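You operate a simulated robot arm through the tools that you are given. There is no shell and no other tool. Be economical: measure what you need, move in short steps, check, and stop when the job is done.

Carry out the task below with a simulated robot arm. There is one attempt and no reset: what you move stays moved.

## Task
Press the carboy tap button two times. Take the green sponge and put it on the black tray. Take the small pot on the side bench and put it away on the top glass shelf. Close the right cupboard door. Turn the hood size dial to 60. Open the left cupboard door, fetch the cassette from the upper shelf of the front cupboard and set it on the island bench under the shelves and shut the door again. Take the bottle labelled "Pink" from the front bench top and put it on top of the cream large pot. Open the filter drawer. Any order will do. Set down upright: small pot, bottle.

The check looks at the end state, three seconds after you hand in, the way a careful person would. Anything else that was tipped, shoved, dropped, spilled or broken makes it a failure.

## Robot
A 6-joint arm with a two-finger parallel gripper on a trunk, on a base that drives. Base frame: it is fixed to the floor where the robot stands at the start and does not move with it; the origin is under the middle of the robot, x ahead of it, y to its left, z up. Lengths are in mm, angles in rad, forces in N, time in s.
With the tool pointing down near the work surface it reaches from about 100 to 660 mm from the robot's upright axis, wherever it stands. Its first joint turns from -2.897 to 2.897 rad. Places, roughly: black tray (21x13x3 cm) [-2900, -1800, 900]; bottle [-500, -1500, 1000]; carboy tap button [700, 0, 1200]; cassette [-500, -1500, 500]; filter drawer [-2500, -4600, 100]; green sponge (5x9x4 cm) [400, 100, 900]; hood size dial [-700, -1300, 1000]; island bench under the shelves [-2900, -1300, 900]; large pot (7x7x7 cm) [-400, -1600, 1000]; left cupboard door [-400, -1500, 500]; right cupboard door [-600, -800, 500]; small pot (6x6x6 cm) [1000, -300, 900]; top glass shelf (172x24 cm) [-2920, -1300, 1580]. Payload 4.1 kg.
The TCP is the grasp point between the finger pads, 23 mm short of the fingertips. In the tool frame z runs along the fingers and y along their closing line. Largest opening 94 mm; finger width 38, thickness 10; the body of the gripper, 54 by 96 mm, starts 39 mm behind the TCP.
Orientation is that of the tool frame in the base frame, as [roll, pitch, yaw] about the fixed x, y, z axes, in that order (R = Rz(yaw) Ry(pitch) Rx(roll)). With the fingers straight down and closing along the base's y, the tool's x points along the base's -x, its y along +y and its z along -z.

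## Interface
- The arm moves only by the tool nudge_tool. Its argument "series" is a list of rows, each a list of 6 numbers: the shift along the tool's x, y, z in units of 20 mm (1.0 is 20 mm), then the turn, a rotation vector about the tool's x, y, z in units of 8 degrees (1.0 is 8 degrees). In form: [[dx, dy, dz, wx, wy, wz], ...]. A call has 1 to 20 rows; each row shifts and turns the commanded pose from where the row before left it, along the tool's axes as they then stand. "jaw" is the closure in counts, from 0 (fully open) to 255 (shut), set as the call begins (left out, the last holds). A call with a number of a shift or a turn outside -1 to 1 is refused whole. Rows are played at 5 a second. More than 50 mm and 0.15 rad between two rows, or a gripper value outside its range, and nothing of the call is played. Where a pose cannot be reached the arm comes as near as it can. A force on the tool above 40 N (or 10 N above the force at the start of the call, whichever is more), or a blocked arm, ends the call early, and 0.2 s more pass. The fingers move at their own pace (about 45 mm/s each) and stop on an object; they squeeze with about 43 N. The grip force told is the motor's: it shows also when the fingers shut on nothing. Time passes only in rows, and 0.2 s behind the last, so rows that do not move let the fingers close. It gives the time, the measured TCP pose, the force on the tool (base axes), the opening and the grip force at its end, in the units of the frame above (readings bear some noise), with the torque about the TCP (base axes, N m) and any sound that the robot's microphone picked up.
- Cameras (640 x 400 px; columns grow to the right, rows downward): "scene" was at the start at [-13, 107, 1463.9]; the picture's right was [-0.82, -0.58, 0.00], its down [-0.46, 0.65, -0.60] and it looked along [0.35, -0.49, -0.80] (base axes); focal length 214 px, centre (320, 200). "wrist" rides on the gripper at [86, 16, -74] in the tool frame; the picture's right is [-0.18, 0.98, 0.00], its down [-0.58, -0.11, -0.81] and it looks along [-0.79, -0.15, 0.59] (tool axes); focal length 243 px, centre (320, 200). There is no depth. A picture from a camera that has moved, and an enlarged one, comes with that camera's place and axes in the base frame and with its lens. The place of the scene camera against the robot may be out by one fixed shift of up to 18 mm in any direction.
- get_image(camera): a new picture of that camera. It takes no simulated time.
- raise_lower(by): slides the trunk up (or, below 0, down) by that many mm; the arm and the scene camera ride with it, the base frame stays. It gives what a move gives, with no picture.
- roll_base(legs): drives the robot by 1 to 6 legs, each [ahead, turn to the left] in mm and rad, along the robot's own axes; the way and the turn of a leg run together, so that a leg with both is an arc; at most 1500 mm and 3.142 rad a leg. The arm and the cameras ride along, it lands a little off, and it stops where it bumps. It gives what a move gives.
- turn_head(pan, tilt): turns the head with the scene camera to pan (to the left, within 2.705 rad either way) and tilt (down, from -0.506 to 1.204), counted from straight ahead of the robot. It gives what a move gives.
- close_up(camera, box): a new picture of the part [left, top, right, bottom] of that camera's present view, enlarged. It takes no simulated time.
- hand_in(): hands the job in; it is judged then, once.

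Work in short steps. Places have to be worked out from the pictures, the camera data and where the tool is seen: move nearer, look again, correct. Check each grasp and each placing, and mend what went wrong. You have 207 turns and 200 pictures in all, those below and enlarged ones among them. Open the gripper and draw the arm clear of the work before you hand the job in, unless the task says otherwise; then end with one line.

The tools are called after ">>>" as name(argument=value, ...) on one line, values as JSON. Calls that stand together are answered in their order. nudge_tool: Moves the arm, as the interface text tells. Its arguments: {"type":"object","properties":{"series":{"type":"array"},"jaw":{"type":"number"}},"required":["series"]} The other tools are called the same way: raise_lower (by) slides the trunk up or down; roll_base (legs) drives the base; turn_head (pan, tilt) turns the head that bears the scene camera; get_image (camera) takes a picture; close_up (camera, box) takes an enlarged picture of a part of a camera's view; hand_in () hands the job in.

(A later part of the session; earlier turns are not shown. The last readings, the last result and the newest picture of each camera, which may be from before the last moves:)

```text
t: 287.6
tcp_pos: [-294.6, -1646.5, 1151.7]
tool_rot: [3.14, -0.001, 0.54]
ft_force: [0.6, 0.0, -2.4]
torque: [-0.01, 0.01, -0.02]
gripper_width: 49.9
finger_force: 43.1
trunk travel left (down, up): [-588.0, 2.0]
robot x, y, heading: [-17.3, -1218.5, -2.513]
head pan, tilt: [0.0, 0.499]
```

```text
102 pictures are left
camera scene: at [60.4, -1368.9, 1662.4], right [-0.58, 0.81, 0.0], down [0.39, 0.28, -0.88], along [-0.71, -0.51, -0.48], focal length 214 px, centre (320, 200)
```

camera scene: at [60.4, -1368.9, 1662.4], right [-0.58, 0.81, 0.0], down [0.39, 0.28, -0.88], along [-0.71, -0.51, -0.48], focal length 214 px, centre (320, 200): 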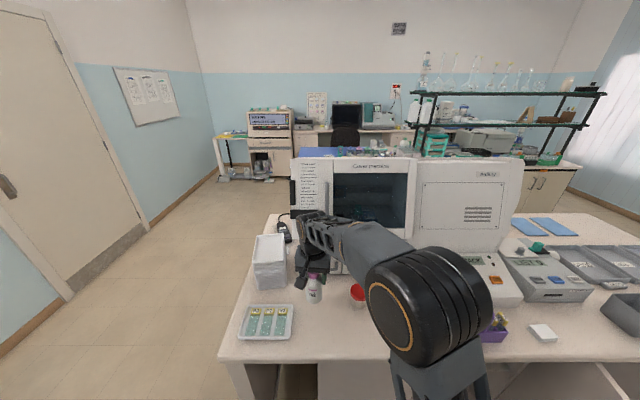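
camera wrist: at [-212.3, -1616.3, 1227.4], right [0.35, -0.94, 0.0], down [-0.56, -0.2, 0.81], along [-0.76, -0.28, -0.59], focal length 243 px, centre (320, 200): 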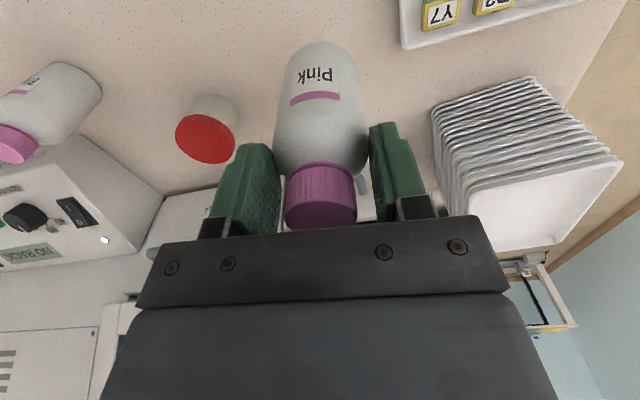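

The bottle is held. The pot lid triangulates to about (-438,-1556). I raise a little and bring the bottle over it, stopping to look.

>>> nudge_tool(series=[[0, 0, -1, 0, 0, 0], [-0.5, -1, 0, 0, 0, 0], [-0.5, -1, 0, 0, 0, 0], [-0.5, -1, 0, 0, 0, 0], [-0.5, -1, 0, 0, 0, 0], [-0.5, -1, 0, 0, 0, 0], [-0.5, -1, 0, 0, 0, 0], [-0.3, -1, 0, 0, 0, 0], [-0.2, -0.5, 0, 0, 0, 0], [0, 0, 0, 0, 0, 0]])

>>> get_image(camera="wrist")

>>> close_up(camera="scene", box=[280, 230, 440, 340])

```text
t: 289.8
tcp_pos: [-433.4, -1554.1, 1169.4]
tool_rot: [3.138, 0.001, 0.538]
ft_force: [0.0, 0.5, -2.0]
torque: [0.02, 0.02, -0.03]
gripper_width: 49.7
finger_force: 42.3
trunk travel left (down, up): [-588.0, 2.0]
robot x, y, heading: [-16.1, -1214.7, -2.518]
head pan, tilt: [0.0, 0.499]
```

```text
101 pictures are left
camera wrist: at [-350.7, -1524.6, 1246.3], right [0.35, -0.94, 0.0], down [-0.56, -0.2, 0.81], along [-0.76, -0.28, -0.59], focal length 243 px, centre (320, 200)
```

wrist: 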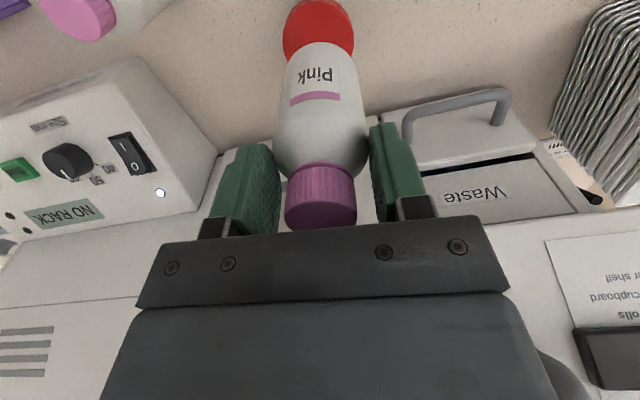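

```text
3.64 times, centred on (360, 285) of scene
camera zoom: at [60.3, -1368.8, 1662.4], right [-0.58, 0.81, 0.0], down [0.39, 0.28, -0.88], along [-0.71, -0.51, -0.48], focal length 780 px, centre (174, -109)
```

zoom: 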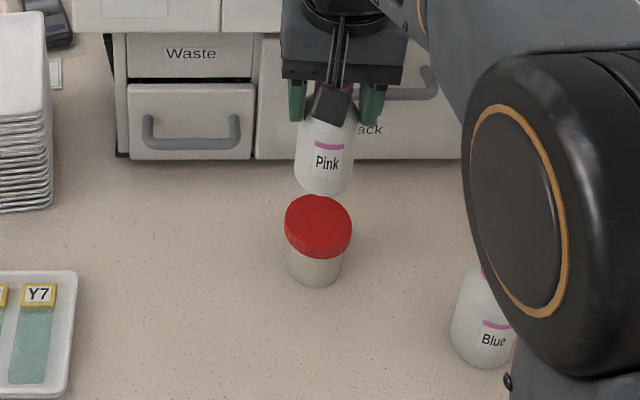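

Both views agree that the bottle is over the lid within ~3 mm. I lower to ~12 mm above and then feel for contact.

>>> nudge_tool(series=[[0, 0, 1, 0, 0, 0], [0, 0, 1, 0, 0, 0], [0, 0, 0.5, 0, 0, 0], [0, 0, 0, 0, 0, 0]])

>>> close_up(camera="scene", box=[310, 240, 410, 320])

>>> nudge_tool(series=[[0, 0, 0.1, 0, 0, 0], [0, 0, 0.1, 0, 0, 0], [0, 0, 0.1, 0, 0, 0], [0, 0, 0.1, 0, 0, 0], [0, 0, 0, 0, 0, 0]])

```text
t: 290.8
tcp_pos: [-431.7, -1553.3, 1122.5]
tool_rot: [3.14, -0.001, 0.539]
ft_force: [-0.4, -0.2, -1.5]
torque: [-0.03, -0.01, -0.02]
gripper_width: 49.7
finger_force: 42.5
trunk travel left (down, up): [-588.0, 2.0]
robot x, y, heading: [-16.3, -1214.1, -2.517]
head pan, tilt: [0.0, 0.499]
```

```text
5.00 times, centred on (360, 280) of scene
camera zoom: at [60.3, -1368.7, 1662.4], right [-0.58, 0.81, 0.0], down [0.39, 0.28, -0.88], along [-0.71, -0.51, -0.48], focal length 1072 px, centre (120, -200)
```

zoom: 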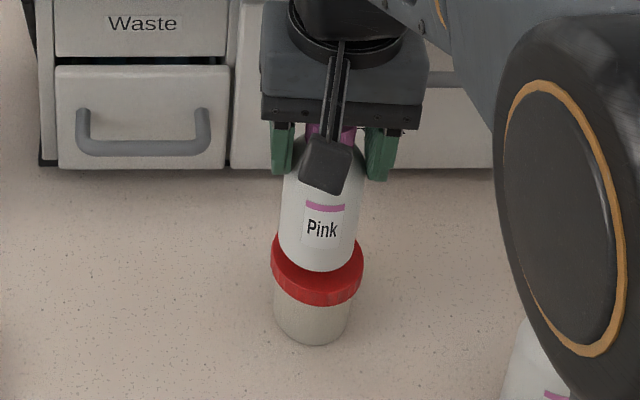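

```text
t: 292.0
tcp_pos: [-432.5, -1554.0, 1114.0]
tool_rot: [3.14, 0.002, 0.54]
ft_force: [0.6, -0.3, -1.3]
torque: [-0.02, -0.01, -0.01]
gripper_width: 49.7
finger_force: 42.6
trunk travel left (down, up): [-588.0, 2.0]
robot x, y, heading: [-17.1, -1214.1, -2.518]
head pan, tilt: [0.0, 0.499]
```

>>> nudge_tool(series=[[0, 0, 0.1, 0, 0, 0], [0, 0, 0.1, 0, 0, 0], [0, 0, 0.1, 0, 0, 0], [0, 0, 0, 0, 0, 0]])

>>> close_up(camera="scene", box=[310, 240, 410, 320])

```text
t: 293.0
tcp_pos: [-432.9, -1553.9, 1107.2]
tool_rot: [3.139, 0.001, 0.54]
ft_force: [0.5, -0.2, -2.0]
torque: [0.01, 0.03, 0.02]
gripper_width: 49.8
finger_force: 43.6
trunk travel left (down, up): [-588.0, 2.0]
robot x, y, heading: [-12.6, -1217.9, -2.513]
head pan, tilt: [0.0, 0.499]
```

```text
5.00 times, centred on (360, 280) of scene
camera zoom: at [60.3, -1368.7, 1662.4], right [-0.58, 0.81, 0.0], down [0.39, 0.28, -0.88], along [-0.71, -0.51, -0.48], focal length 1072 px, centre (120, -200)
```

zoom: 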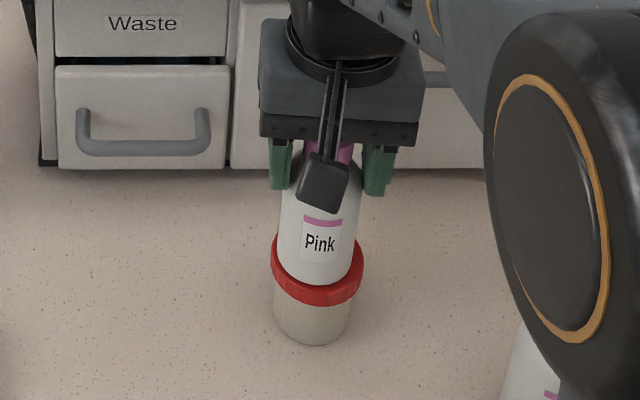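

Looks centred, still no contact; I continue down in 2 mm steps.

>>> nudge_tool(series=[[0, 0, 0.1, 0, 0, 0], [0, 0, 0.1, 0, 0, 0], [0, 0, 0, 0, 0, 0]])

>>> nudge_tool(series=[[0, 0, 0.1, 0, 0, 0], [0, 0, 0.1, 0, 0, 0], [0, 0, 0, 0, 0, 0]])

>>> close_up(camera="scene", box=[310, 240, 410, 320])

```text
t: 293.8
tcp_pos: [-432.0, -1555.7, 1105.5]
tool_rot: [3.139, 0.007, 0.538]
ft_force: [-0.1, 1.0, 23.4]
torque: [0.24, 0.02, 0.03]
gripper_width: 49.8
finger_force: 42.8
trunk travel left (down, up): [-588.0, 2.0]
robot x, y, heading: [-13.7, -1220.0, -2.514]
head pan, tilt: [0.0, 0.499]
```

```text
t: 294.6
tcp_pos: [-433.4, -1554.6, 1101.0]
tool_rot: [3.14, 0.006, 0.54]
ft_force: [-0.9, -2.4, 32.8]
torque: [-0.16, 0.2, 0.03]
gripper_width: 49.7
finger_force: 42.8
trunk travel left (down, up): [-588.0, 2.0]
robot x, y, heading: [-14.8, -1217.7, -2.512]
head pan, tilt: [0.0, 0.499]
```

```text
5.00 times, centred on (360, 280) of scene
camera zoom: at [62.7, -1367.0, 1662.6], right [-0.58, 0.81, 0.0], down [0.39, 0.28, -0.88], along [-0.71, -0.51, -0.48], focal length 1072 px, centre (120, -200)
```

zoom: 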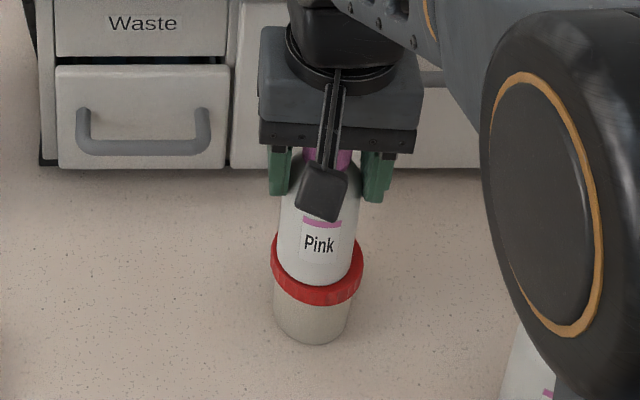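

Contact made. I ease off 2 mm, open, and lift away.

>>> nudge_tool(series=[[0, 0, -0.08, 0, 0, 0], [0, 0, 0, 0, 0, 0]])

>>> nudge_tool(series=[[0, 0, 0, 0, 0, 0], [0, 0, 0, 0, 0, 0], [0, 0, 0, 0, 0, 0]], jaw=60)

>>> nudge_tool(series=[[0, 0, -0.5, 0, 0, 0], [0, 0, -1, 0, 0, 0], [0, 0, -1, 0, 0, 0], [0, 0, -1, 0, 0, 0], [0, 0, -1, 0, 0, 0], [0, 0, -1, 0, 0, 0]])

>>> close_up(camera="scene", box=[290, 220, 430, 330])

>>> get_image(camera="wrist")

```text
t: 295.2
tcp_pos: [-432.8, -1555.0, 1101.4]
tool_rot: [3.141, 0.003, 0.54]
ft_force: [-3.1, -3.1, 22.0]
torque: [-0.33, 0.5, 0.0]
gripper_width: 49.8
finger_force: 43.4
trunk travel left (down, up): [-588.0, 2.0]
robot x, y, heading: [-14.1, -1217.4, -2.517]
head pan, tilt: [0.0, 0.499]
```

```text
t: 296.0
tcp_pos: [-431.7, -1554.5, 1099.4]
tool_rot: [3.14, 0.001, 0.538]
ft_force: [0.2, 0.4, 0.0]
torque: [-0.01, 0.0, 0.01]
gripper_width: 71.8
finger_force: 0.2
trunk travel left (down, up): [-588.0, 2.0]
robot x, y, heading: [-15.5, -1217.1, -2.519]
head pan, tilt: [0.0, 0.499]
```

```text
t: 297.4
tcp_pos: [-431.4, -1554.1, 1209.7]
tool_rot: [3.141, 0.001, 0.539]
ft_force: [-0.3, 0.6, 0.1]
torque: [-0.04, 0.02, -0.02]
gripper_width: 72.0
finger_force: 0.1
trunk travel left (down, up): [-588.0, 2.0]
robot x, y, heading: [-13.8, -1217.2, -2.517]
head pan, tilt: [0.0, 0.499]
```

```text
3.64 times, centred on (360, 275) of scene
camera zoom: at [60.5, -1368.6, 1662.4], right [-0.58, 0.81, 0.0], down [0.39, 0.28, -0.88], along [-0.71, -0.51, -0.48], focal length 780 px, centre (174, -73)
```

zoom: 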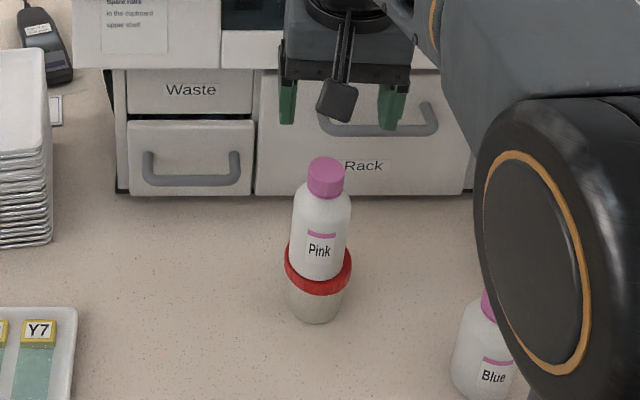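

```text
95 pictures are left
camera wrist: at [-348.5, -1523.1, 1285.5], right [0.35, -0.94, 0.0], down [-0.56, -0.2, 0.81], along [-0.76, -0.28, -0.59], focal length 243 px, centre (320, 200)
```

wrist: 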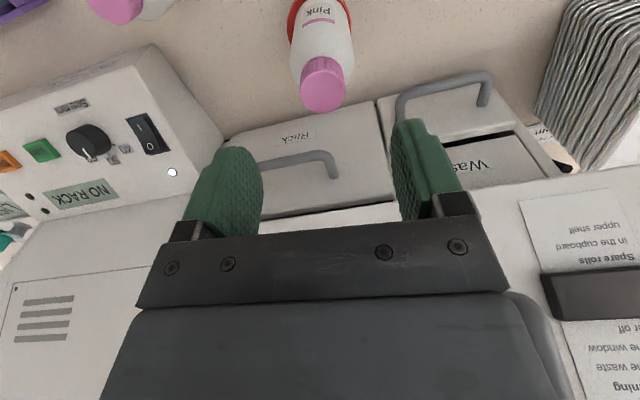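

The bottle stands upright on the pot. I back off 300 mm to view the right cupboard door and the hood panel.

>>> roll_base(legs=[[-320, 0]])

>>> turn_head(pan=-0.6, tilt=0.7)

>>> get_image(camera="scene")

```text
t: 299.6
tcp_pos: [-166.7, -1361.6, 1210.6]
tool_rot: [3.139, -0.002, 0.537]
ft_force: [0.3, -0.2, 0.5]
torque: [-0.03, 0.0, 0.01]
gripper_width: 72.1
finger_force: 0.1
trunk travel left (down, up): [-588.0, 2.0]
robot x, y, heading: [247.3, -1026.1, -2.517]
head pan, tilt: [0.0, 0.499]
```

```text
t: 300.6
tcp_pos: [-167.2, -1361.6, 1209.8]
tool_rot: [3.139, 0.003, 0.536]
ft_force: [0.6, 0.2, 0.1]
torque: [-0.01, 0.02, -0.01]
gripper_width: 71.9
finger_force: 0.0
trunk travel left (down, up): [-588.0, 2.0]
robot x, y, heading: [246.9, -1026.5, -2.518]
head pan, tilt: [-0.6, 0.7]
```

```text
94 pictures are left
camera scene: at [314.2, -1127.1, 1644.8], right [-0.02, 1.0, 0.0], down [0.64, 0.01, -0.77], along [-0.76, -0.02, -0.64], focal length 214 px, centre (320, 200)
```

scene: 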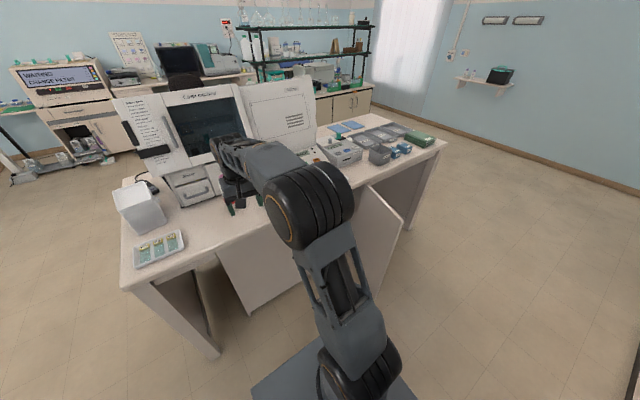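

The right door stands open beside the knee space. I move along to e1≈480 to look at it and at the dial squarely.

>>> roll_base(legs=[[0, -1.58], [480, 0], [0, 1.58]])

>>> turn_head(pan=-0.2, tilt=0.75)

>>> get_image(camera="scene")

```text
t: 311.1
tcp_pos: [-431.8, -998.5, 1210.2]
tool_rot: [3.139, -0.002, 0.583]
ft_force: [-0.8, 0.1, -0.3]
torque: [-0.01, -0.01, 0.01]
gripper_width: 71.9
finger_force: 0.0
trunk travel left (down, up): [-588.0, 2.0]
robot x, y, heading: [-32.2, -642.2, -2.476]
head pan, tilt: [-0.6, 0.7]
```

```text
t: 312.0
tcp_pos: [-430.4, -998.2, 1209.0]
tool_rot: [3.14, -0.001, 0.584]
ft_force: [-0.7, 0.1, 0.3]
torque: [-0.03, 0.02, 0.04]
gripper_width: 71.8
finger_force: 0.1
trunk travel left (down, up): [-588.0, 2.0]
robot x, y, heading: [-28.8, -642.9, -2.473]
head pan, tilt: [-0.201, 0.75]
```

```text
93 pictures are left
camera scene: at [49.7, -772.4, 1640.5], right [-0.45, 0.89, 0.0], down [0.61, 0.31, -0.73], along [-0.65, -0.33, -0.68], focal length 214 px, centre (320, 200)
```

scene: 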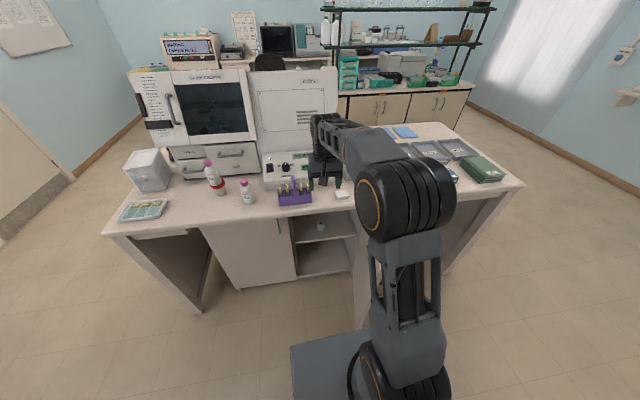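

>>> close_up(camera="scene", box=[190, 180, 400, 340])

```text
2.50 times, centred on (295, 260) of scene
camera zoom: at [49.7, -772.4, 1640.5], right [-0.45, 0.89, 0.0], down [0.61, 0.31, -0.73], along [-0.65, -0.33, -0.68], focal length 536 px, centre (382, 50)
```

zoom: 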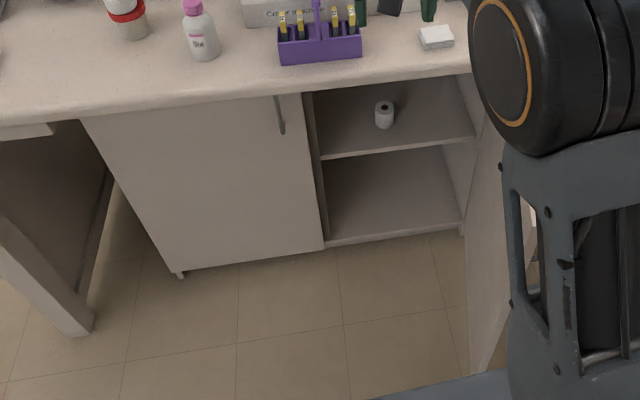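

The right door is open ~78° with its hinge on the -e1 side (free edge near e1 370, n -814). I shift the robot to about e1≈330, n≈-320 so I can push it shut with the tool pointing forward.

>>> roll_base(legs=[[-80, 0], [0, -1.62], [190, 0], [0, 1.57]])

>>> raise_lower(by=-400)

>>> raise_lower(by=-160)

>>> nudge_tool(series=[[0, 0, 0, 0, -1, 0], [0, 0, 0, 0, -1, 0], [0, 0, 0, 0, -1, 0], [0, 0, 0, 0, -1, 0], [0, 0, 0, 0, -1, 0], [0, 0, 0, 0, -1, 0], [0, 0, 0, 0, -1, 0], [0, 0, 0, 0, -1, 0], [0, 0, 0, 0, -1, 0], [0, 0, 0, 0, 0, 0]], jaw=255)

>>> get_image(camera="scene")

```text
t: 321.9
tcp_pos: [-488.4, -790.4, 1208.8]
tool_rot: [3.141, 0.001, 0.569]
ft_force: [0.0, -0.3, -0.5]
torque: [-0.01, 0.01, 0.0]
gripper_width: 71.7
finger_force: 0.0
trunk travel left (down, up): [-588.0, 2.0]
robot x, y, heading: [-81.7, -440.1, -2.49]
head pan, tilt: [-0.201, 0.75]
```

```text
t: 325.0
tcp_pos: [-490.4, -791.0, 855.9]
tool_rot: [3.138, 0.021, 0.569]
ft_force: [3.4, 1.3, 9.7]
torque: [0.23, 0.03, -0.1]
gripper_width: 71.9
finger_force: 0.3
trunk travel left (down, up): [-225.0, 365.0]
robot x, y, heading: [-84.6, -443.1, -2.488]
head pan, tilt: [-0.201, 0.75]
stopped: the force on the tool passed its limit at 57 N (the readings are from after the stop); the commanded pose is now the measured one
```

```text
t: 325.4
tcp_pos: [-490.7, -792.3, 855.7]
tool_rot: [3.138, 0.038, 0.572]
ft_force: [3.8, 0.8, 10.2]
torque: [0.23, -0.01, -0.1]
gripper_width: 71.9
finger_force: 0.1
trunk travel left (down, up): [-220.0, 370.0]
robot x, y, heading: [-79.7, -439.1, -2.489]
head pan, tilt: [-0.201, 0.75]
stopped: the force on the tool passed its limit at 53 N (the readings are from after the stop); the commanded pose is now the measured one
```

```text
t: 325.9
tcp_pos: [-494.6, -793.8, 859.9]
tool_rot: [3.138, 0.171, 0.566]
ft_force: [-0.6, -0.1, 14.0]
torque: [0.95, -0.28, -0.59]
gripper_width: 38.6
finger_force: 3.4
trunk travel left (down, up): [-220.0, 370.0]
robot x, y, heading: [-82.8, -445.5, -2.492]
head pan, tilt: [-0.201, 0.75]
stopped in row 2: the force on the tool passed its limit at 44 N (the readings are from after the stop); the commanded pose is now the measured one
```

```text
91 pictures are left
camera scene: at [-4.9, -573.1, 1271.7], right [-0.44, 0.9, 0.0], down [0.61, 0.3, -0.73], along [-0.66, -0.32, -0.68], focal length 214 px, centre (320, 200)
```

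scene: 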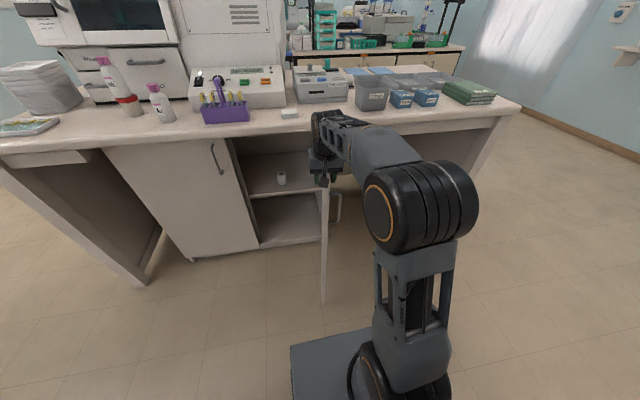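

The fingers came down on the door's top edge. I lift straight up and reassess with the door seen edge-on.

>>> raise_lower(by=80)

>>> close_up(camera="scene", box=[260, 130, 400, 320])

>>> get_image(camera="wrist")

```text
t: 326.4
tcp_pos: [-496.2, -789.4, 873.6]
tool_rot: [-3.138, 0.151, 0.56]
ft_force: [-9.5, 2.3, -6.2]
torque: [1.89, 0.28, -2.21]
gripper_width: 25.8
finger_force: 45.1
trunk travel left (down, up): [-242.0, 348.0]
robot x, y, heading: [-83.1, -445.4, -2.495]
head pan, tilt: [-0.201, 0.75]
stopped: the force on the tool passed its limit at 56 N (the readings are from after the stop); the commanded pose is now the measured one
```

```text
2.11 times, centred on (330, 225) of scene
camera zoom: at [-6.9, -573.7, 1295.0], right [-0.43, 0.9, 0.0], down [0.62, 0.3, -0.73], along [-0.66, -0.32, -0.68], focal length 452 px, centre (299, 147)
```

zoom: 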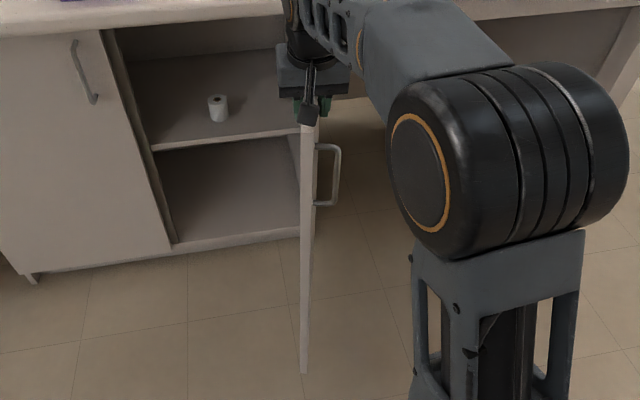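

```text
89 pictures are left
camera wrist: at [-405.4, -752.9, 936.6], right [0.37, -0.93, 0.03], down [-0.44, -0.15, 0.88], along [-0.82, -0.34, -0.46], focal length 243 px, centre (320, 200)
```

wrist: 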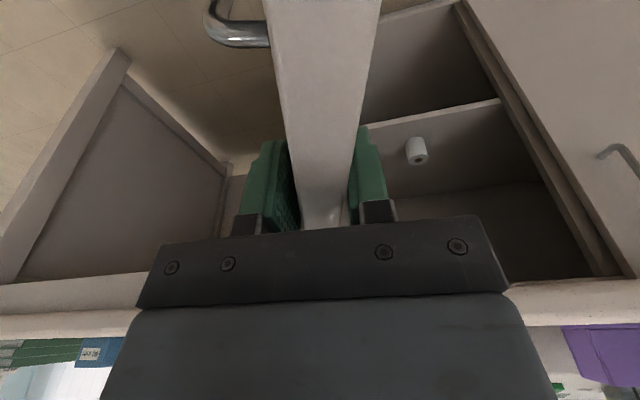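

Lucky: the jaw straddles and grips the door's top edge, about 330 mm from its hinge. I open, level the tool, re-grip, and swing the door partly shut about its hinge.

>>> nudge_tool(series=[[0, 0, 0, 0, 0, 0], [0, 0, 0, 0, 0, 0], [0, 0, -0.4, 0, 0.54, 0], [0, 0, 0, 0, 0.54, 0], [0, 0, 0, 0, 0, 0]], jaw=80)

>>> get_image(camera="wrist")

```text
t: 327.6
tcp_pos: [-492.6, -789.8, 883.7]
tool_rot: [3.141, 0.002, 0.566]
ft_force: [1.0, -0.9, 0.2]
torque: [0.02, 0.0, -0.01]
gripper_width: 64.6
finger_force: 0.0
trunk travel left (down, up): [-242.0, 348.0]
robot x, y, heading: [-84.4, -439.4, -2.49]
head pan, tilt: [-0.201, 0.75]
```

```text
88 pictures are left
camera wrist: at [-410.6, -758.6, 959.4], right [0.37, -0.93, 0.0], down [-0.55, -0.22, 0.81], along [-0.75, -0.3, -0.59], focal length 243 px, centre (320, 200)
```

wrist: 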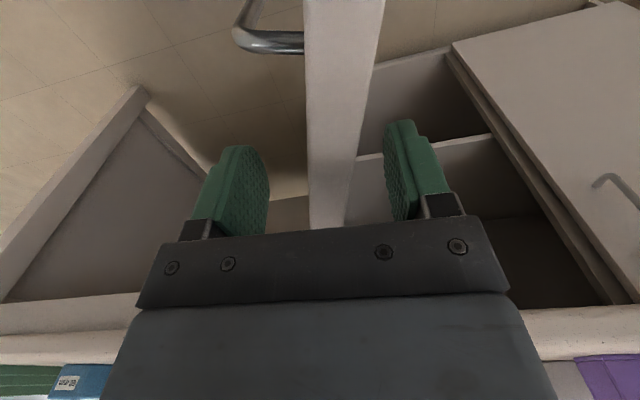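

The door top is at z≈861 between the fingers. I lower 20 mm and close on it.

>>> nudge_tool(series=[[0, 0, 0.5, 0, 0, 0], [0, 0, 0.5, 0, 0, 0], [0, 0, 0, 0, 0, 0]])

>>> nudge_tool(series=[[0, 0, 0, 0, 0, 0], [0, 0, 0, 0, 0, 0], [0, 0, 0, 0, 0, 0], [0, 0, 0, 0, 0, 0]], jaw=255)

>>> nudge_tool(series=[[-0.02, 0.92, 0, 0, 0, 0.4], [-0.02, 0.92, 0, 0, 0, 0.4], [-0.02, 0.92, 0, 0, 0, 0.4], [-0.02, 0.92, 0, 0, 0, 0.4], [0, 0, 0, 0, 0, 0]])

```text
t: 328.4
tcp_pos: [-493.3, -791.4, 862.2]
tool_rot: [3.141, 0.004, 0.564]
ft_force: [-0.5, 0.3, -0.4]
torque: [0.02, -0.05, 0.03]
gripper_width: 64.3
finger_force: 0.1
trunk travel left (down, up): [-242.0, 348.0]
robot x, y, heading: [-83.7, -444.3, -2.491]
head pan, tilt: [-0.201, 0.75]
```

```text
t: 329.4
tcp_pos: [-493.4, -791.2, 863.0]
tool_rot: [-3.141, 0.004, 0.563]
ft_force: [2.2, 5.6, -1.5]
torque: [0.26, 0.79, -1.74]
gripper_width: 25.8
finger_force: 44.8
trunk travel left (down, up): [-242.0, 348.0]
robot x, y, heading: [-80.3, -442.0, -2.488]
head pan, tilt: [-0.201, 0.75]
```

```text
t: 330.6
tcp_pos: [-462.9, -855.7, 861.5]
tool_rot: [3.14, 0.002, 0.34]
ft_force: [-29.7, -0.2, 7.9]
torque: [0.99, 0.52, -1.88]
gripper_width: 24.7
finger_force: 45.0
trunk travel left (down, up): [-242.0, 348.0]
robot x, y, heading: [-85.3, -440.9, -2.492]
head pan, tilt: [-0.201, 0.75]
```

The door swings; there's 30 N pulling toward the hinge, so I tighten the radius slightly and continue.

>>> nudge_tool(series=[[-0.25, 0, 0, 0, 0, 0], [-0.08, 0.86, 0, 0, 0, 0.4], [-0.08, 0.86, 0, 0, 0, 0.4], [-0.08, 0.86, 0, 0, 0, 0.4], [0, 0, 0, 0, 0, 0]])

>>> nudge_tool(series=[[-0.1, 0, 0, 0, 0, 0], [-0.08, 0.86, 0, 0, 0, 0.4], [-0.08, 0.86, 0, 0, 0, 0.4], [-0.08, 0.86, 0, 0, 0, 0.4], [0, 0, 0, 0, 0, 0]])

>>> get_image(camera="scene")

>>> get_image(camera="wrist")

```text
t: 331.8
tcp_pos: [-455.3, -908.1, 861.9]
tool_rot: [3.138, 0.004, 0.173]
ft_force: [-3.6, 5.6, 11.3]
torque: [1.33, -0.96, -1.77]
gripper_width: 23.4
finger_force: 45.2
trunk travel left (down, up): [-242.0, 348.0]
robot x, y, heading: [-86.3, -440.1, -2.497]
head pan, tilt: [-0.201, 0.75]
```

```text
t: 333.0
tcp_pos: [-457.2, -961.5, 860.6]
tool_rot: [-3.14, 0.0, 0.005]
ft_force: [-13.7, 7.7, -17.6]
torque: [-0.48, -0.13, -1.98]
gripper_width: 22.1
finger_force: 45.1
trunk travel left (down, up): [-242.0, 348.0]
robot x, y, heading: [-84.0, -442.8, -2.489]
head pan, tilt: [-0.201, 0.75]
```

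```text
87 pictures are left
camera scene: at [-8.1, -573.9, 1294.3], right [-0.43, 0.9, 0.0], down [0.62, 0.3, -0.73], along [-0.66, -0.32, -0.68], focal length 214 px, centre (320, 200)
```

scene: 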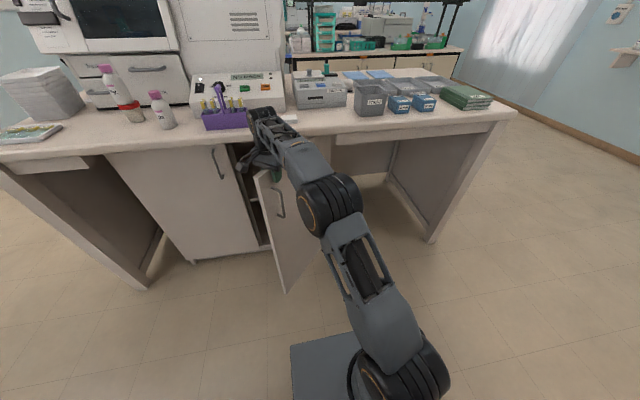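

```text
86 pictures are left
camera wrist: at [-371.4, -978.2, 937.1], right [-0.18, -0.98, 0.0], down [-0.58, 0.11, 0.81], along [-0.79, 0.15, -0.59], focal length 243 px, centre (320, 200)
```

wrist: 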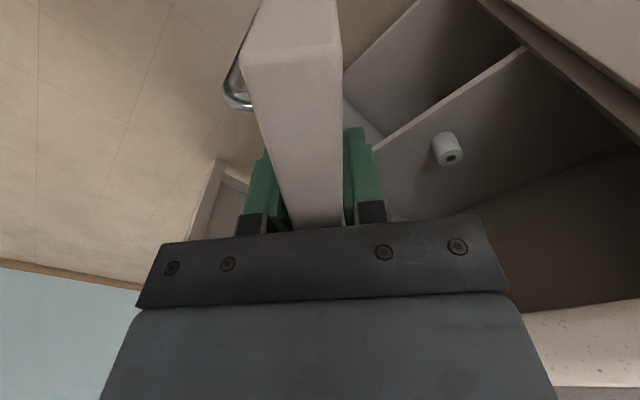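

The swing fits a hinge at about (-770,-961), radius 318. I continue four more steps (to ~42° open), staying clear of the bench edge.

>>> nudge_tool(series=[[-0.15, 0.85, 0, 0, 0, 0.4], [-0.05, 0.85, 0, 0, 0, 0.4], [-0.05, 0.85, 0, 0, 0, 0.4], [-0.05, 0.85, 0, 0, 0, 0.4], [0, 0, 0, 0, 0, 0]])

>>> nudge_tool(series=[[0, 0, 0, 0, 0, 0], [0, 0, 0, 0, 0, 0], [0, 0, 0, 0, 0, 0], [0, 0, -1, 0, 0, 0], [0, 0, -1, 0, 0, 0], [0, 0, -1, 0, 0, 0]], jaw=80)

>>> get_image(camera="scene")

```text
t: 334.2
tcp_pos: [-452.6, -1002.0, 854.4]
tool_rot: [3.135, 0.002, -0.213]
ft_force: [-25.5, 1.6, 23.3]
torque: [1.9, -0.26, 1.47]
gripper_width: 18.3
finger_force: 44.9
out of reach, approached as far as the arm can: row 3, 4
trunk travel left (down, up): [-242.0, 348.0]
robot x, y, heading: [-84.7, -445.2, -2.495]
head pan, tilt: [-0.201, 0.75]
```

```text
t: 335.6
tcp_pos: [-442.0, -991.3, 895.9]
tool_rot: [3.139, 0.0, -0.217]
ft_force: [-0.2, 0.0, -0.7]
torque: [0.01, 0.03, 0.0]
gripper_width: 64.6
finger_force: 0.1
out of reach, approached as far as the arm can: row 4, 5, 6
trunk travel left (down, up): [-242.0, 348.0]
robot x, y, heading: [-81.7, -443.7, -2.487]
head pan, tilt: [-0.201, 0.75]
```

```text
85 pictures are left
camera scene: at [-5.8, -573.7, 1294.3], right [-0.44, 0.9, 0.0], down [0.61, 0.3, -0.73], along [-0.66, -0.32, -0.68], focal length 214 px, centre (320, 200)
```

scene: 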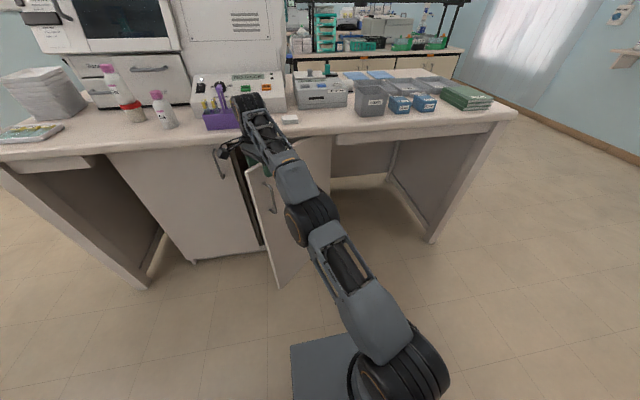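

The door is now ~43° open, and the arm is at its reach limit. I raise, back away, and re-stand in front of the door (e1≈590) to push it shut with the tool pointing forward.

>>> raise_lower(by=150)

>>> roll_base(legs=[[-80, 0], [0, 1.54], [280, 0], [0, -1.57]])

>>> nudge_tool(series=[[0, 0, 0, 0, 0, -1], [0, 0, 0, 0, 0, -1], [0, 0, 0, 0, 0, -1], [0, 0, 0, 0, 0, -1], [0, 0, 0, 0, 0, -1], [0, 0, 0, 0, 0, -0.8], [1, 0, 0, 0, 0, 0], [1, 0, 0, 0, 0, 0], [1, 0, 0, 0, 0, 0], [1, 0, 0, 0, 0, 0], [1, 0, 0, 0, 0, 0], [1, 0, 0, 0, 0, 0], [1, 0, 0, 0, 0, 0], [1, 0, 0, 0, 0, 0]], jaw=255)

>>> turn_head(pan=0.0, tilt=0.7)

>>> get_image(camera="scene")

```text
t: 337.4
tcp_pos: [-442.4, -990.7, 1047.8]
tool_rot: [3.135, 0.002, -0.216]
ft_force: [0.4, -0.6, 0.3]
torque: [0.03, 0.01, 0.0]
gripper_width: 64.8
finger_force: 0.1
trunk travel left (down, up): [-392.0, 198.0]
robot x, y, heading: [-85.2, -444.0, -2.49]
head pan, tilt: [-0.201, 0.75]
```

```text
t: 347.5
tcp_pos: [-190.6, -1176.5, 1047.2]
tool_rot: [3.137, 0.005, -0.182]
ft_force: [-0.5, 0.0, 0.6]
torque: [0.0, 0.01, 0.0]
gripper_width: 64.8
finger_force: 0.2
trunk travel left (down, up): [-392.0, 198.0]
robot x, y, heading: [149.9, -617.6, -2.454]
head pan, tilt: [-0.201, 0.75]
```

```text
t: 350.5
tcp_pos: [-59.5, -1083.7, 1046.9]
tool_rot: [3.14, 0.004, 0.628]
ft_force: [0.5, 0.8, -0.2]
torque: [-0.02, 0.02, -0.03]
gripper_width: 0.1
finger_force: 42.4
trunk travel left (down, up): [-392.0, 198.0]
robot x, y, heading: [148.9, -618.3, -2.46]
head pan, tilt: [-0.201, 0.75]
```

```text
t: 351.3
tcp_pos: [-60.6, -1082.7, 1047.2]
tool_rot: [3.141, 0.006, 0.629]
ft_force: [-0.6, 0.1, -0.7]
torque: [-0.01, -0.02, -0.02]
gripper_width: 0.0
finger_force: 42.4
trunk travel left (down, up): [-392.0, 198.0]
robot x, y, heading: [148.3, -613.4, -2.457]
head pan, tilt: [0.0, 0.7]
```

```text
84 pictures are left
camera scene: at [240.2, -759.8, 1448.7], right [-0.63, 0.77, 0.0], down [0.5, 0.41, -0.76], along [-0.59, -0.48, -0.64], focal length 214 px, centre (320, 200)
```

scene: 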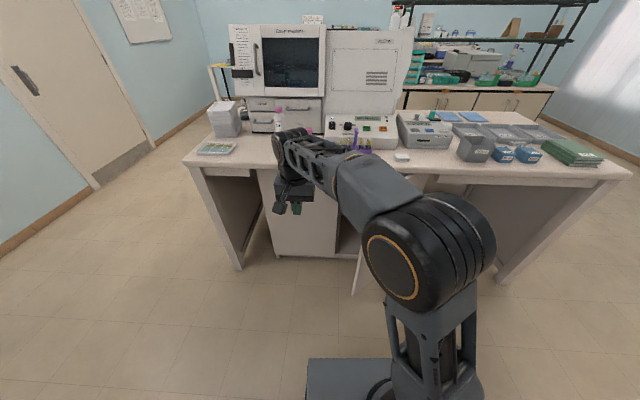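

I straighten the base, centre the tool in front, lower, and tilt it forward.

>>> roll_base(legs=[[0, -0.07]])

>>> nudge_tool(series=[[0, -1, 0, 0, 0, 0], [0, -1, 0, 0, 0, 0], [0, -1, 0, 0, 0, 0], [0, -1, 0, 0, 0, 0], [0, -1, 0, 0, 0, 0], [0, -1, 0, 0, 0, 0], [0, -1, 0, 0, 0, 0], [0, -1, 0, 0, 0, 0], [0, -1, 0, 0, 0, 0], [0, -1, 0, 0, 0, 0], [0, -1, 0, 0, 0, 0], [0, 0, 0, 0, 0, 0]])

>>> raise_lower(by=-380)

>>> nudge_tool(series=[[0, 0, 0, 0, -1, 0], [0, 0, 0, 0, -1, 0], [0, 0, 0, 0, -1, 0], [0, 0, 0, 0, -1, 0], [0, 0, 0, 0, -1, 0], [0, 0, 0, 0, -1, 0], [0, 0, 0, 0, -1, 0], [0, 0, 0, 0, -1, 0], [0, 0, 0, 0, -1, 0], [0, 0, 0, 0, 0, 0]])

>>> get_image(camera="scene")

```text
t: 352.1
tcp_pos: [-91.8, -1067.8, 1047.1]
tool_rot: [3.138, 0.005, 0.56]
ft_force: [-0.4, -0.1, 0.5]
torque: [0.03, 0.01, -0.03]
gripper_width: 0.0
finger_force: 42.5
trunk travel left (down, up): [-392.0, 198.0]
robot x, y, heading: [151.8, -613.0, -2.527]
head pan, tilt: [0.0, 0.7]
```

```text
t: 354.7
tcp_pos: [-210.6, -882.4, 1045.0]
tool_rot: [3.14, 0.003, 0.561]
ft_force: [-0.5, 0.0, -0.4]
torque: [-0.01, -0.05, 0.01]
gripper_width: 0.0
finger_force: 42.8
trunk travel left (down, up): [-392.0, 198.0]
robot x, y, heading: [150.7, -614.8, -2.525]
head pan, tilt: [0.0, 0.7]
```

```text
t: 358.4
tcp_pos: [-210.0, -882.4, 666.0]
tool_rot: [3.139, 0.006, 0.56]
ft_force: [0.0, 0.5, -0.2]
torque: [-0.03, 0.0, -0.05]
gripper_width: 0.3
finger_force: 42.4
trunk travel left (down, up): [-12.0, 578.0]
robot x, y, heading: [143.9, -617.7, -2.519]
head pan, tilt: [0.0, 0.7]
```

```text
t: 360.6
tcp_pos: [-214.1, -876.4, 663.9]
tool_rot: [-3.093, 1.078, 0.562]
ft_force: [-0.8, -0.2, 0.5]
torque: [0.0, 0.01, 0.0]
gripper_width: 0.0
finger_force: 42.4
out of reach, approached as far as the arm can: row 8, 9
trunk travel left (down, up): [-12.0, 578.0]
robot x, y, heading: [150.9, -617.7, -2.526]
head pan, tilt: [0.0, 0.7]
```

```text
83 pictures are left
camera scene: at [230.1, -765.3, 1068.7], right [-0.58, 0.82, 0.0], down [0.53, 0.37, -0.76], along [-0.62, -0.44, -0.64], focal length 214 px, centre (320, 200)
```

scene: 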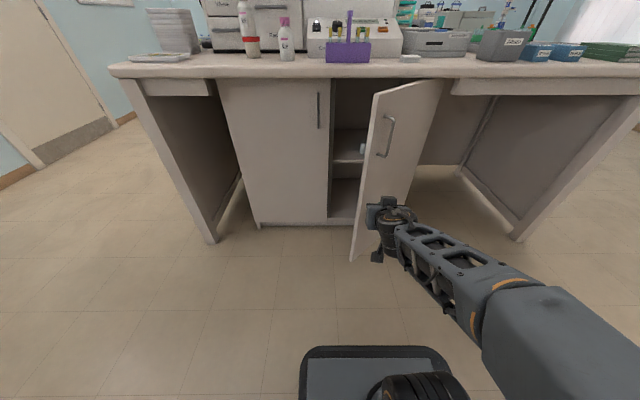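

The tool points forward at e1≈592. I lower 120 mm to stay below the handle, then drive 220 mm forward toward the door face.

>>> nudge_tool(series=[[0.88, 0, 0.47, 0, 0, 0], [0.88, 0, 0.47, 0, 0, 0], [0.88, 0, 0.47, 0, 0, 0], [0.88, 0, 0.47, 0, 0, 0], [0.88, 0, 0.47, 0, 0, 0], [0.88, 0, 0.47, 0, 0, 0]])

>>> roll_base(legs=[[220, 0]])

>>> get_image(camera="scene")

```text
t: 362.0
tcp_pos: [-229.6, -885.5, 553.0]
tool_rot: [-3.095, 1.079, 0.56]
ft_force: [-0.4, 0.1, 0.8]
torque: [-0.01, 0.02, -0.01]
gripper_width: 0.0
finger_force: 42.3
out of reach, approached as far as the arm can: row 4, 5, 6
trunk travel left (down, up): [-12.0, 578.0]
robot x, y, heading: [145.9, -617.7, -2.52]
head pan, tilt: [0.0, 0.7]
```

```text
t: 363.5
tcp_pos: [-374.6, -989.9, 550.9]
tool_rot: [-3.083, 1.074, 0.581]
ft_force: [0.4, 0.3, 0.0]
torque: [0.03, 0.0, 0.0]
gripper_width: 0.0
finger_force: 42.5
trunk travel left (down, up): [-12.0, 578.0]
robot x, y, heading: [4.2, -716.2, -2.526]
head pan, tilt: [0.0, 0.7]
stopped in leg 1: the force on the tool passed its limit at 70 N (the readings are from after the stop); the commanded pose is now the measured one
```

```text
82 pictures are left
camera scene: at [82.7, -869.7, 1068.7], right [-0.58, 0.82, 0.0], down [0.53, 0.37, -0.76], along [-0.62, -0.44, -0.64], focal length 214 px, centre (320, 200)
```

scene: 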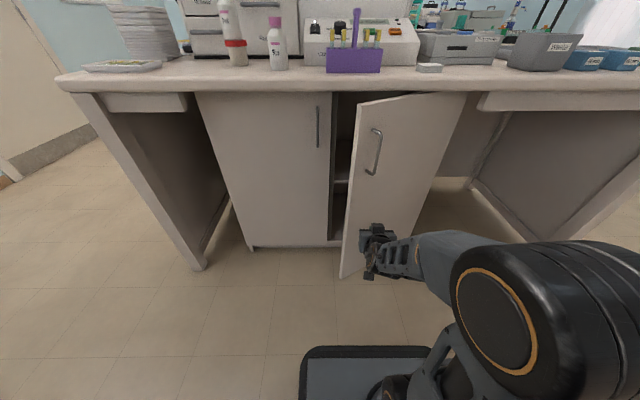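

The fingertips touch the door near its edge. I push forward with the arm in small steps.

>>> nudge_tool(series=[[-0.24, 0, 0.44, 0, 0, 0], [-0.24, 0, 0.44, 0, 0, 0], [-0.24, 0, 0.44, 0, 0, 0], [-0.24, 0, 0.44, 0, 0, 0], [-0.24, 0, 0.44, 0, 0, 0], [-0.24, 0, 0.44, 0, 0, 0], [-0.24, 0, 0.44, 0, 0, 0], [-0.24, 0, 0.44, 0, 0, 0], [-0.24, 0, 0.44, 0, 0, 0], [-0.24, 0, 0.44, 0, 0, 0]])

>>> get_image(camera="scene")

```text
t: 365.7
tcp_pos: [-460.6, -1042.2, 552.5]
tool_rot: [-3.082, 1.074, 0.58]
ft_force: [-0.4, 0.3, 0.6]
torque: [-0.01, 0.02, 0.02]
gripper_width: 0.2
finger_force: 42.3
trunk travel left (down, up): [-12.0, 578.0]
robot x, y, heading: [4.5, -722.2, -2.528]
head pan, tilt: [0.0, 0.7]
```

```text
81 pictures are left
camera scene: at [82.7, -869.7, 1068.7], right [-0.58, 0.82, 0.0], down [0.53, 0.37, -0.77], along [-0.62, -0.44, -0.64], focal length 214 px, centre (320, 200)
```

scene: 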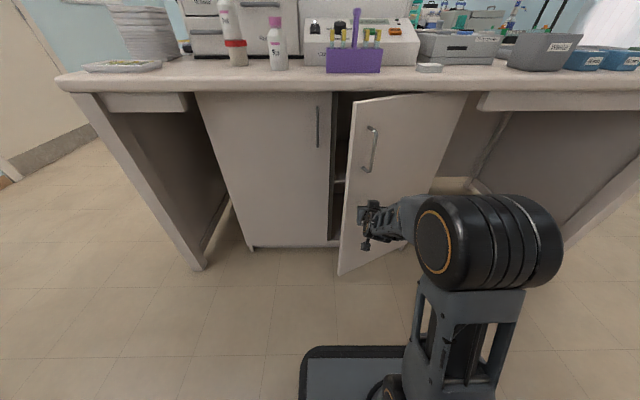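

>>> nudge_tool(series=[[-0.24, 0, 0.44, 0, 0, 0], [-0.24, 0, 0.44, 0, 0, 0], [-0.24, 0, 0.44, 0, 0, 0], [-0.24, 0, 0.44, 0, 0, 0], [-0.24, 0, 0.44, 0, 0, 0], [-0.24, 0, 0.44, 0, 0, 0], [-0.24, 0, 0.44, 0, 0, 0], [-0.24, 0, 0.44, 0, 0, 0], [-0.24, 0, 0.44, 0, 0, 0], [-0.24, 0, 0.44, 0, 0, 0]])

>>> get_image(camera="scene")

```text
t: 367.9
tcp_pos: [-547.6, -1091.2, 553.0]
tool_rot: [-3.082, 1.073, 0.581]
ft_force: [-0.2, 0.1, 0.0]
torque: [-0.05, 0.0, 0.02]
gripper_width: 0.0
finger_force: 42.2
trunk travel left (down, up): [-12.0, 578.0]
robot x, y, heading: [-0.8, -722.2, -2.528]
head pan, tilt: [0.0, 0.7]
```

```text
80 pictures are left
camera scene: at [82.7, -869.7, 1068.7], right [-0.58, 0.82, 0.0], down [0.53, 0.37, -0.76], along [-0.62, -0.44, -0.64], focal length 214 px, centre (320, 200)
```

scene: 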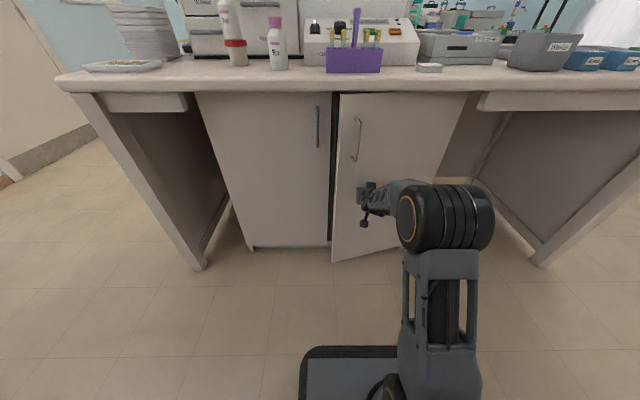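

>>> nudge_tool(series=[[-0.24, 0, 0.44, 0, 0, 0], [-0.24, 0, 0.44, 0, 0, 0], [-0.24, 0, 0.44, 0, 0, 0], [-0.24, 0, 0.44, 0, 0, 0], [-0.24, 0, 0.44, 0, 0, 0], [-0.24, 0, 0.44, 0, 0, 0], [-0.24, 0, 0.44, 0, 0, 0], [-0.24, 0, 0.44, 0, 0, 0], [-0.24, 0, 0.44, 0, 0, 0], [-0.24, 0, 0.44, 0, 0, 0]])

>>> get_image(camera="scene")

```text
t: 370.0
tcp_pos: [-627.8, -1139.3, 552.3]
tool_rot: [-3.081, 1.07, 0.581]
ft_force: [26.0, 16.5, 9.4]
torque: [-0.3, 0.37, 0.15]
gripper_width: 0.0
finger_force: 42.5
trunk travel left (down, up): [-12.0, 578.0]
robot x, y, heading: [4.3, -723.8, -2.526]
head pan, tilt: [0.0, 0.7]
stopped in row 10: the force on the tool passed its limit at 69 N (the readings are from after the stop); the commanded pose is now the measured one
```

```text
79 pictures are left
camera scene: at [85.3, -868.0, 1069.0], right [-0.58, 0.82, 0.0], down [0.52, 0.37, -0.77], along [-0.63, -0.44, -0.64], focal length 214 px, centre (320, 200)
```

scene: 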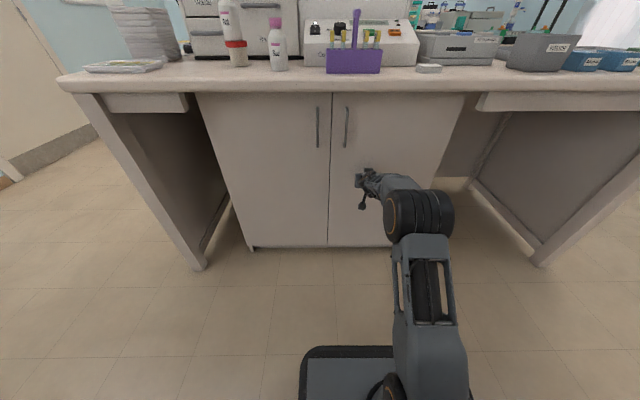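

The right door is closed. Next the left door: its handle is a vertical bar near e1≈770. I back off, shift 180 mm along e1, and raise the tool to handle height.

>>> roll_base(legs=[[-220, 0], [0, 1.57], [185, 0], [0, -1.57]])

>>> raise_lower(by=185)

>>> nudge_tool(series=[[0, 0, 0, 0, -0.8, 0], [0, 0, 0, 0, -0.8, 0], [0, 0, 0, 0, 0, 0]], jaw=130)

>>> get_image(camera="scene")

>>> get_image(camera="wrist")

```text
t: 380.4
tcp_pos: [-368.7, -1138.4, 548.8]
tool_rot: [-3.081, 1.066, 0.53]
ft_force: [-0.1, 0.5, -0.3]
torque: [-0.04, 0.02, -0.01]
gripper_width: 0.0
finger_force: 42.5
trunk travel left (down, up): [-12.0, 578.0]
robot x, y, heading: [283.5, -752.7, -2.58]
head pan, tilt: [0.0, 0.7]
```

```text
t: 382.5
tcp_pos: [-368.7, -1138.2, 733.0]
tool_rot: [-3.082, 1.067, 0.529]
ft_force: [0.3, 0.6, -0.3]
torque: [0.03, -0.01, 0.02]
gripper_width: 0.2
finger_force: 42.1
trunk travel left (down, up): [-197.0, 393.0]
robot x, y, heading: [280.7, -750.7, -2.582]
head pan, tilt: [0.0, 0.7]
```

```text
t: 383.3
tcp_pos: [-366.3, -1147.8, 736.0]
tool_rot: [-3.03, 1.287, 0.576]
ft_force: [-0.3, -0.1, 0.3]
torque: [0.01, -0.02, -0.02]
gripper_width: 46.2
finger_force: 0.0
out of reach, approached as far as the arm can: row 2
trunk travel left (down, up): [-197.0, 393.0]
robot x, y, heading: [284.5, -754.7, -2.581]
head pan, tilt: [0.0, 0.7]
```

```text
78 pictures are left
camera scene: at [355.7, -905.8, 1253.7], right [-0.53, 0.85, 0.0], down [0.55, 0.34, -0.76], along [-0.65, -0.41, -0.64], focal length 214 px, centre (320, 200)
```

scene: 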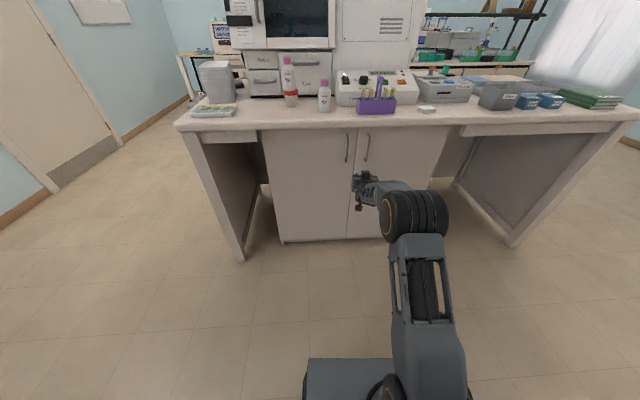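

```text
77 pictures are left
camera wrist: at [-274.0, -1117.5, 674.7], right [0.4, -0.9, 0.15], down [0.51, 0.35, 0.79], along [-0.76, -0.24, 0.6], focal length 243 px, centre (320, 200)
```

wrist: 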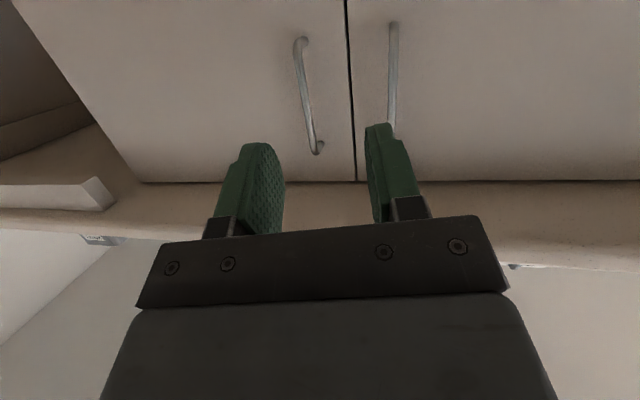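

From the wrist view the left-door handle is at about (-497,-1288), z 690–795. I shift the tool sideways/up, then drive the base forward 120 mm.

>>> nudge_tool(series=[[-0.33, 0.9, 0, 0, 0, 0], [-0.33, 0.9, 0, 0, 0, 0], [-0.33, 0.9, 0, 0, 0, 0], [0, 0, 0, 0, 0, 0]])

>>> roll_base(legs=[[120, 0]])

>>> get_image(camera="wrist")

```text
t: 384.3
tcp_pos: [-346.1, -1197.8, 754.8]
tool_rot: [-3.038, 1.289, 0.576]
ft_force: [-0.8, -0.4, 0.2]
torque: [-0.01, 0.0, -0.02]
gripper_width: 46.2
finger_force: 0.1
trunk travel left (down, up): [-197.0, 393.0]
robot x, y, heading: [284.3, -751.8, -2.58]
head pan, tilt: [0.0, 0.7]
```

```text
t: 385.5
tcp_pos: [-445.8, -1260.7, 755.0]
tool_rot: [-3.039, 1.29, 0.577]
ft_force: [0.6, 0.0, 0.7]
torque: [-0.03, -0.01, 0.04]
gripper_width: 46.1
finger_force: 0.1
trunk travel left (down, up): [-197.0, 393.0]
robot x, y, heading: [186.9, -816.8, -2.575]
head pan, tilt: [0.0, 0.7]
```

```text
76 pictures are left
camera wrist: at [-354.1, -1230.7, 693.0], right [0.41, -0.9, 0.15], down [0.51, 0.36, 0.78], along [-0.76, -0.25, 0.6], focal length 243 px, centre (320, 200)
```

wrist: 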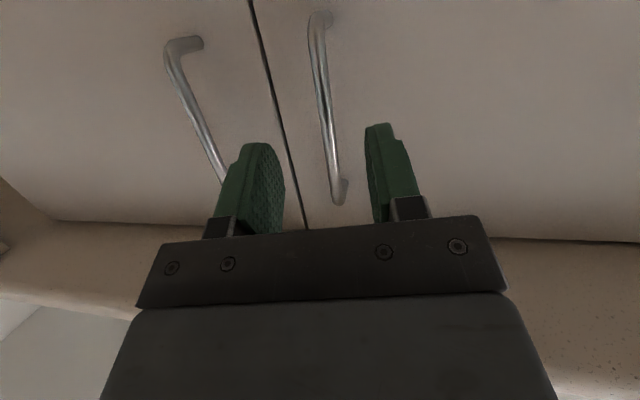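

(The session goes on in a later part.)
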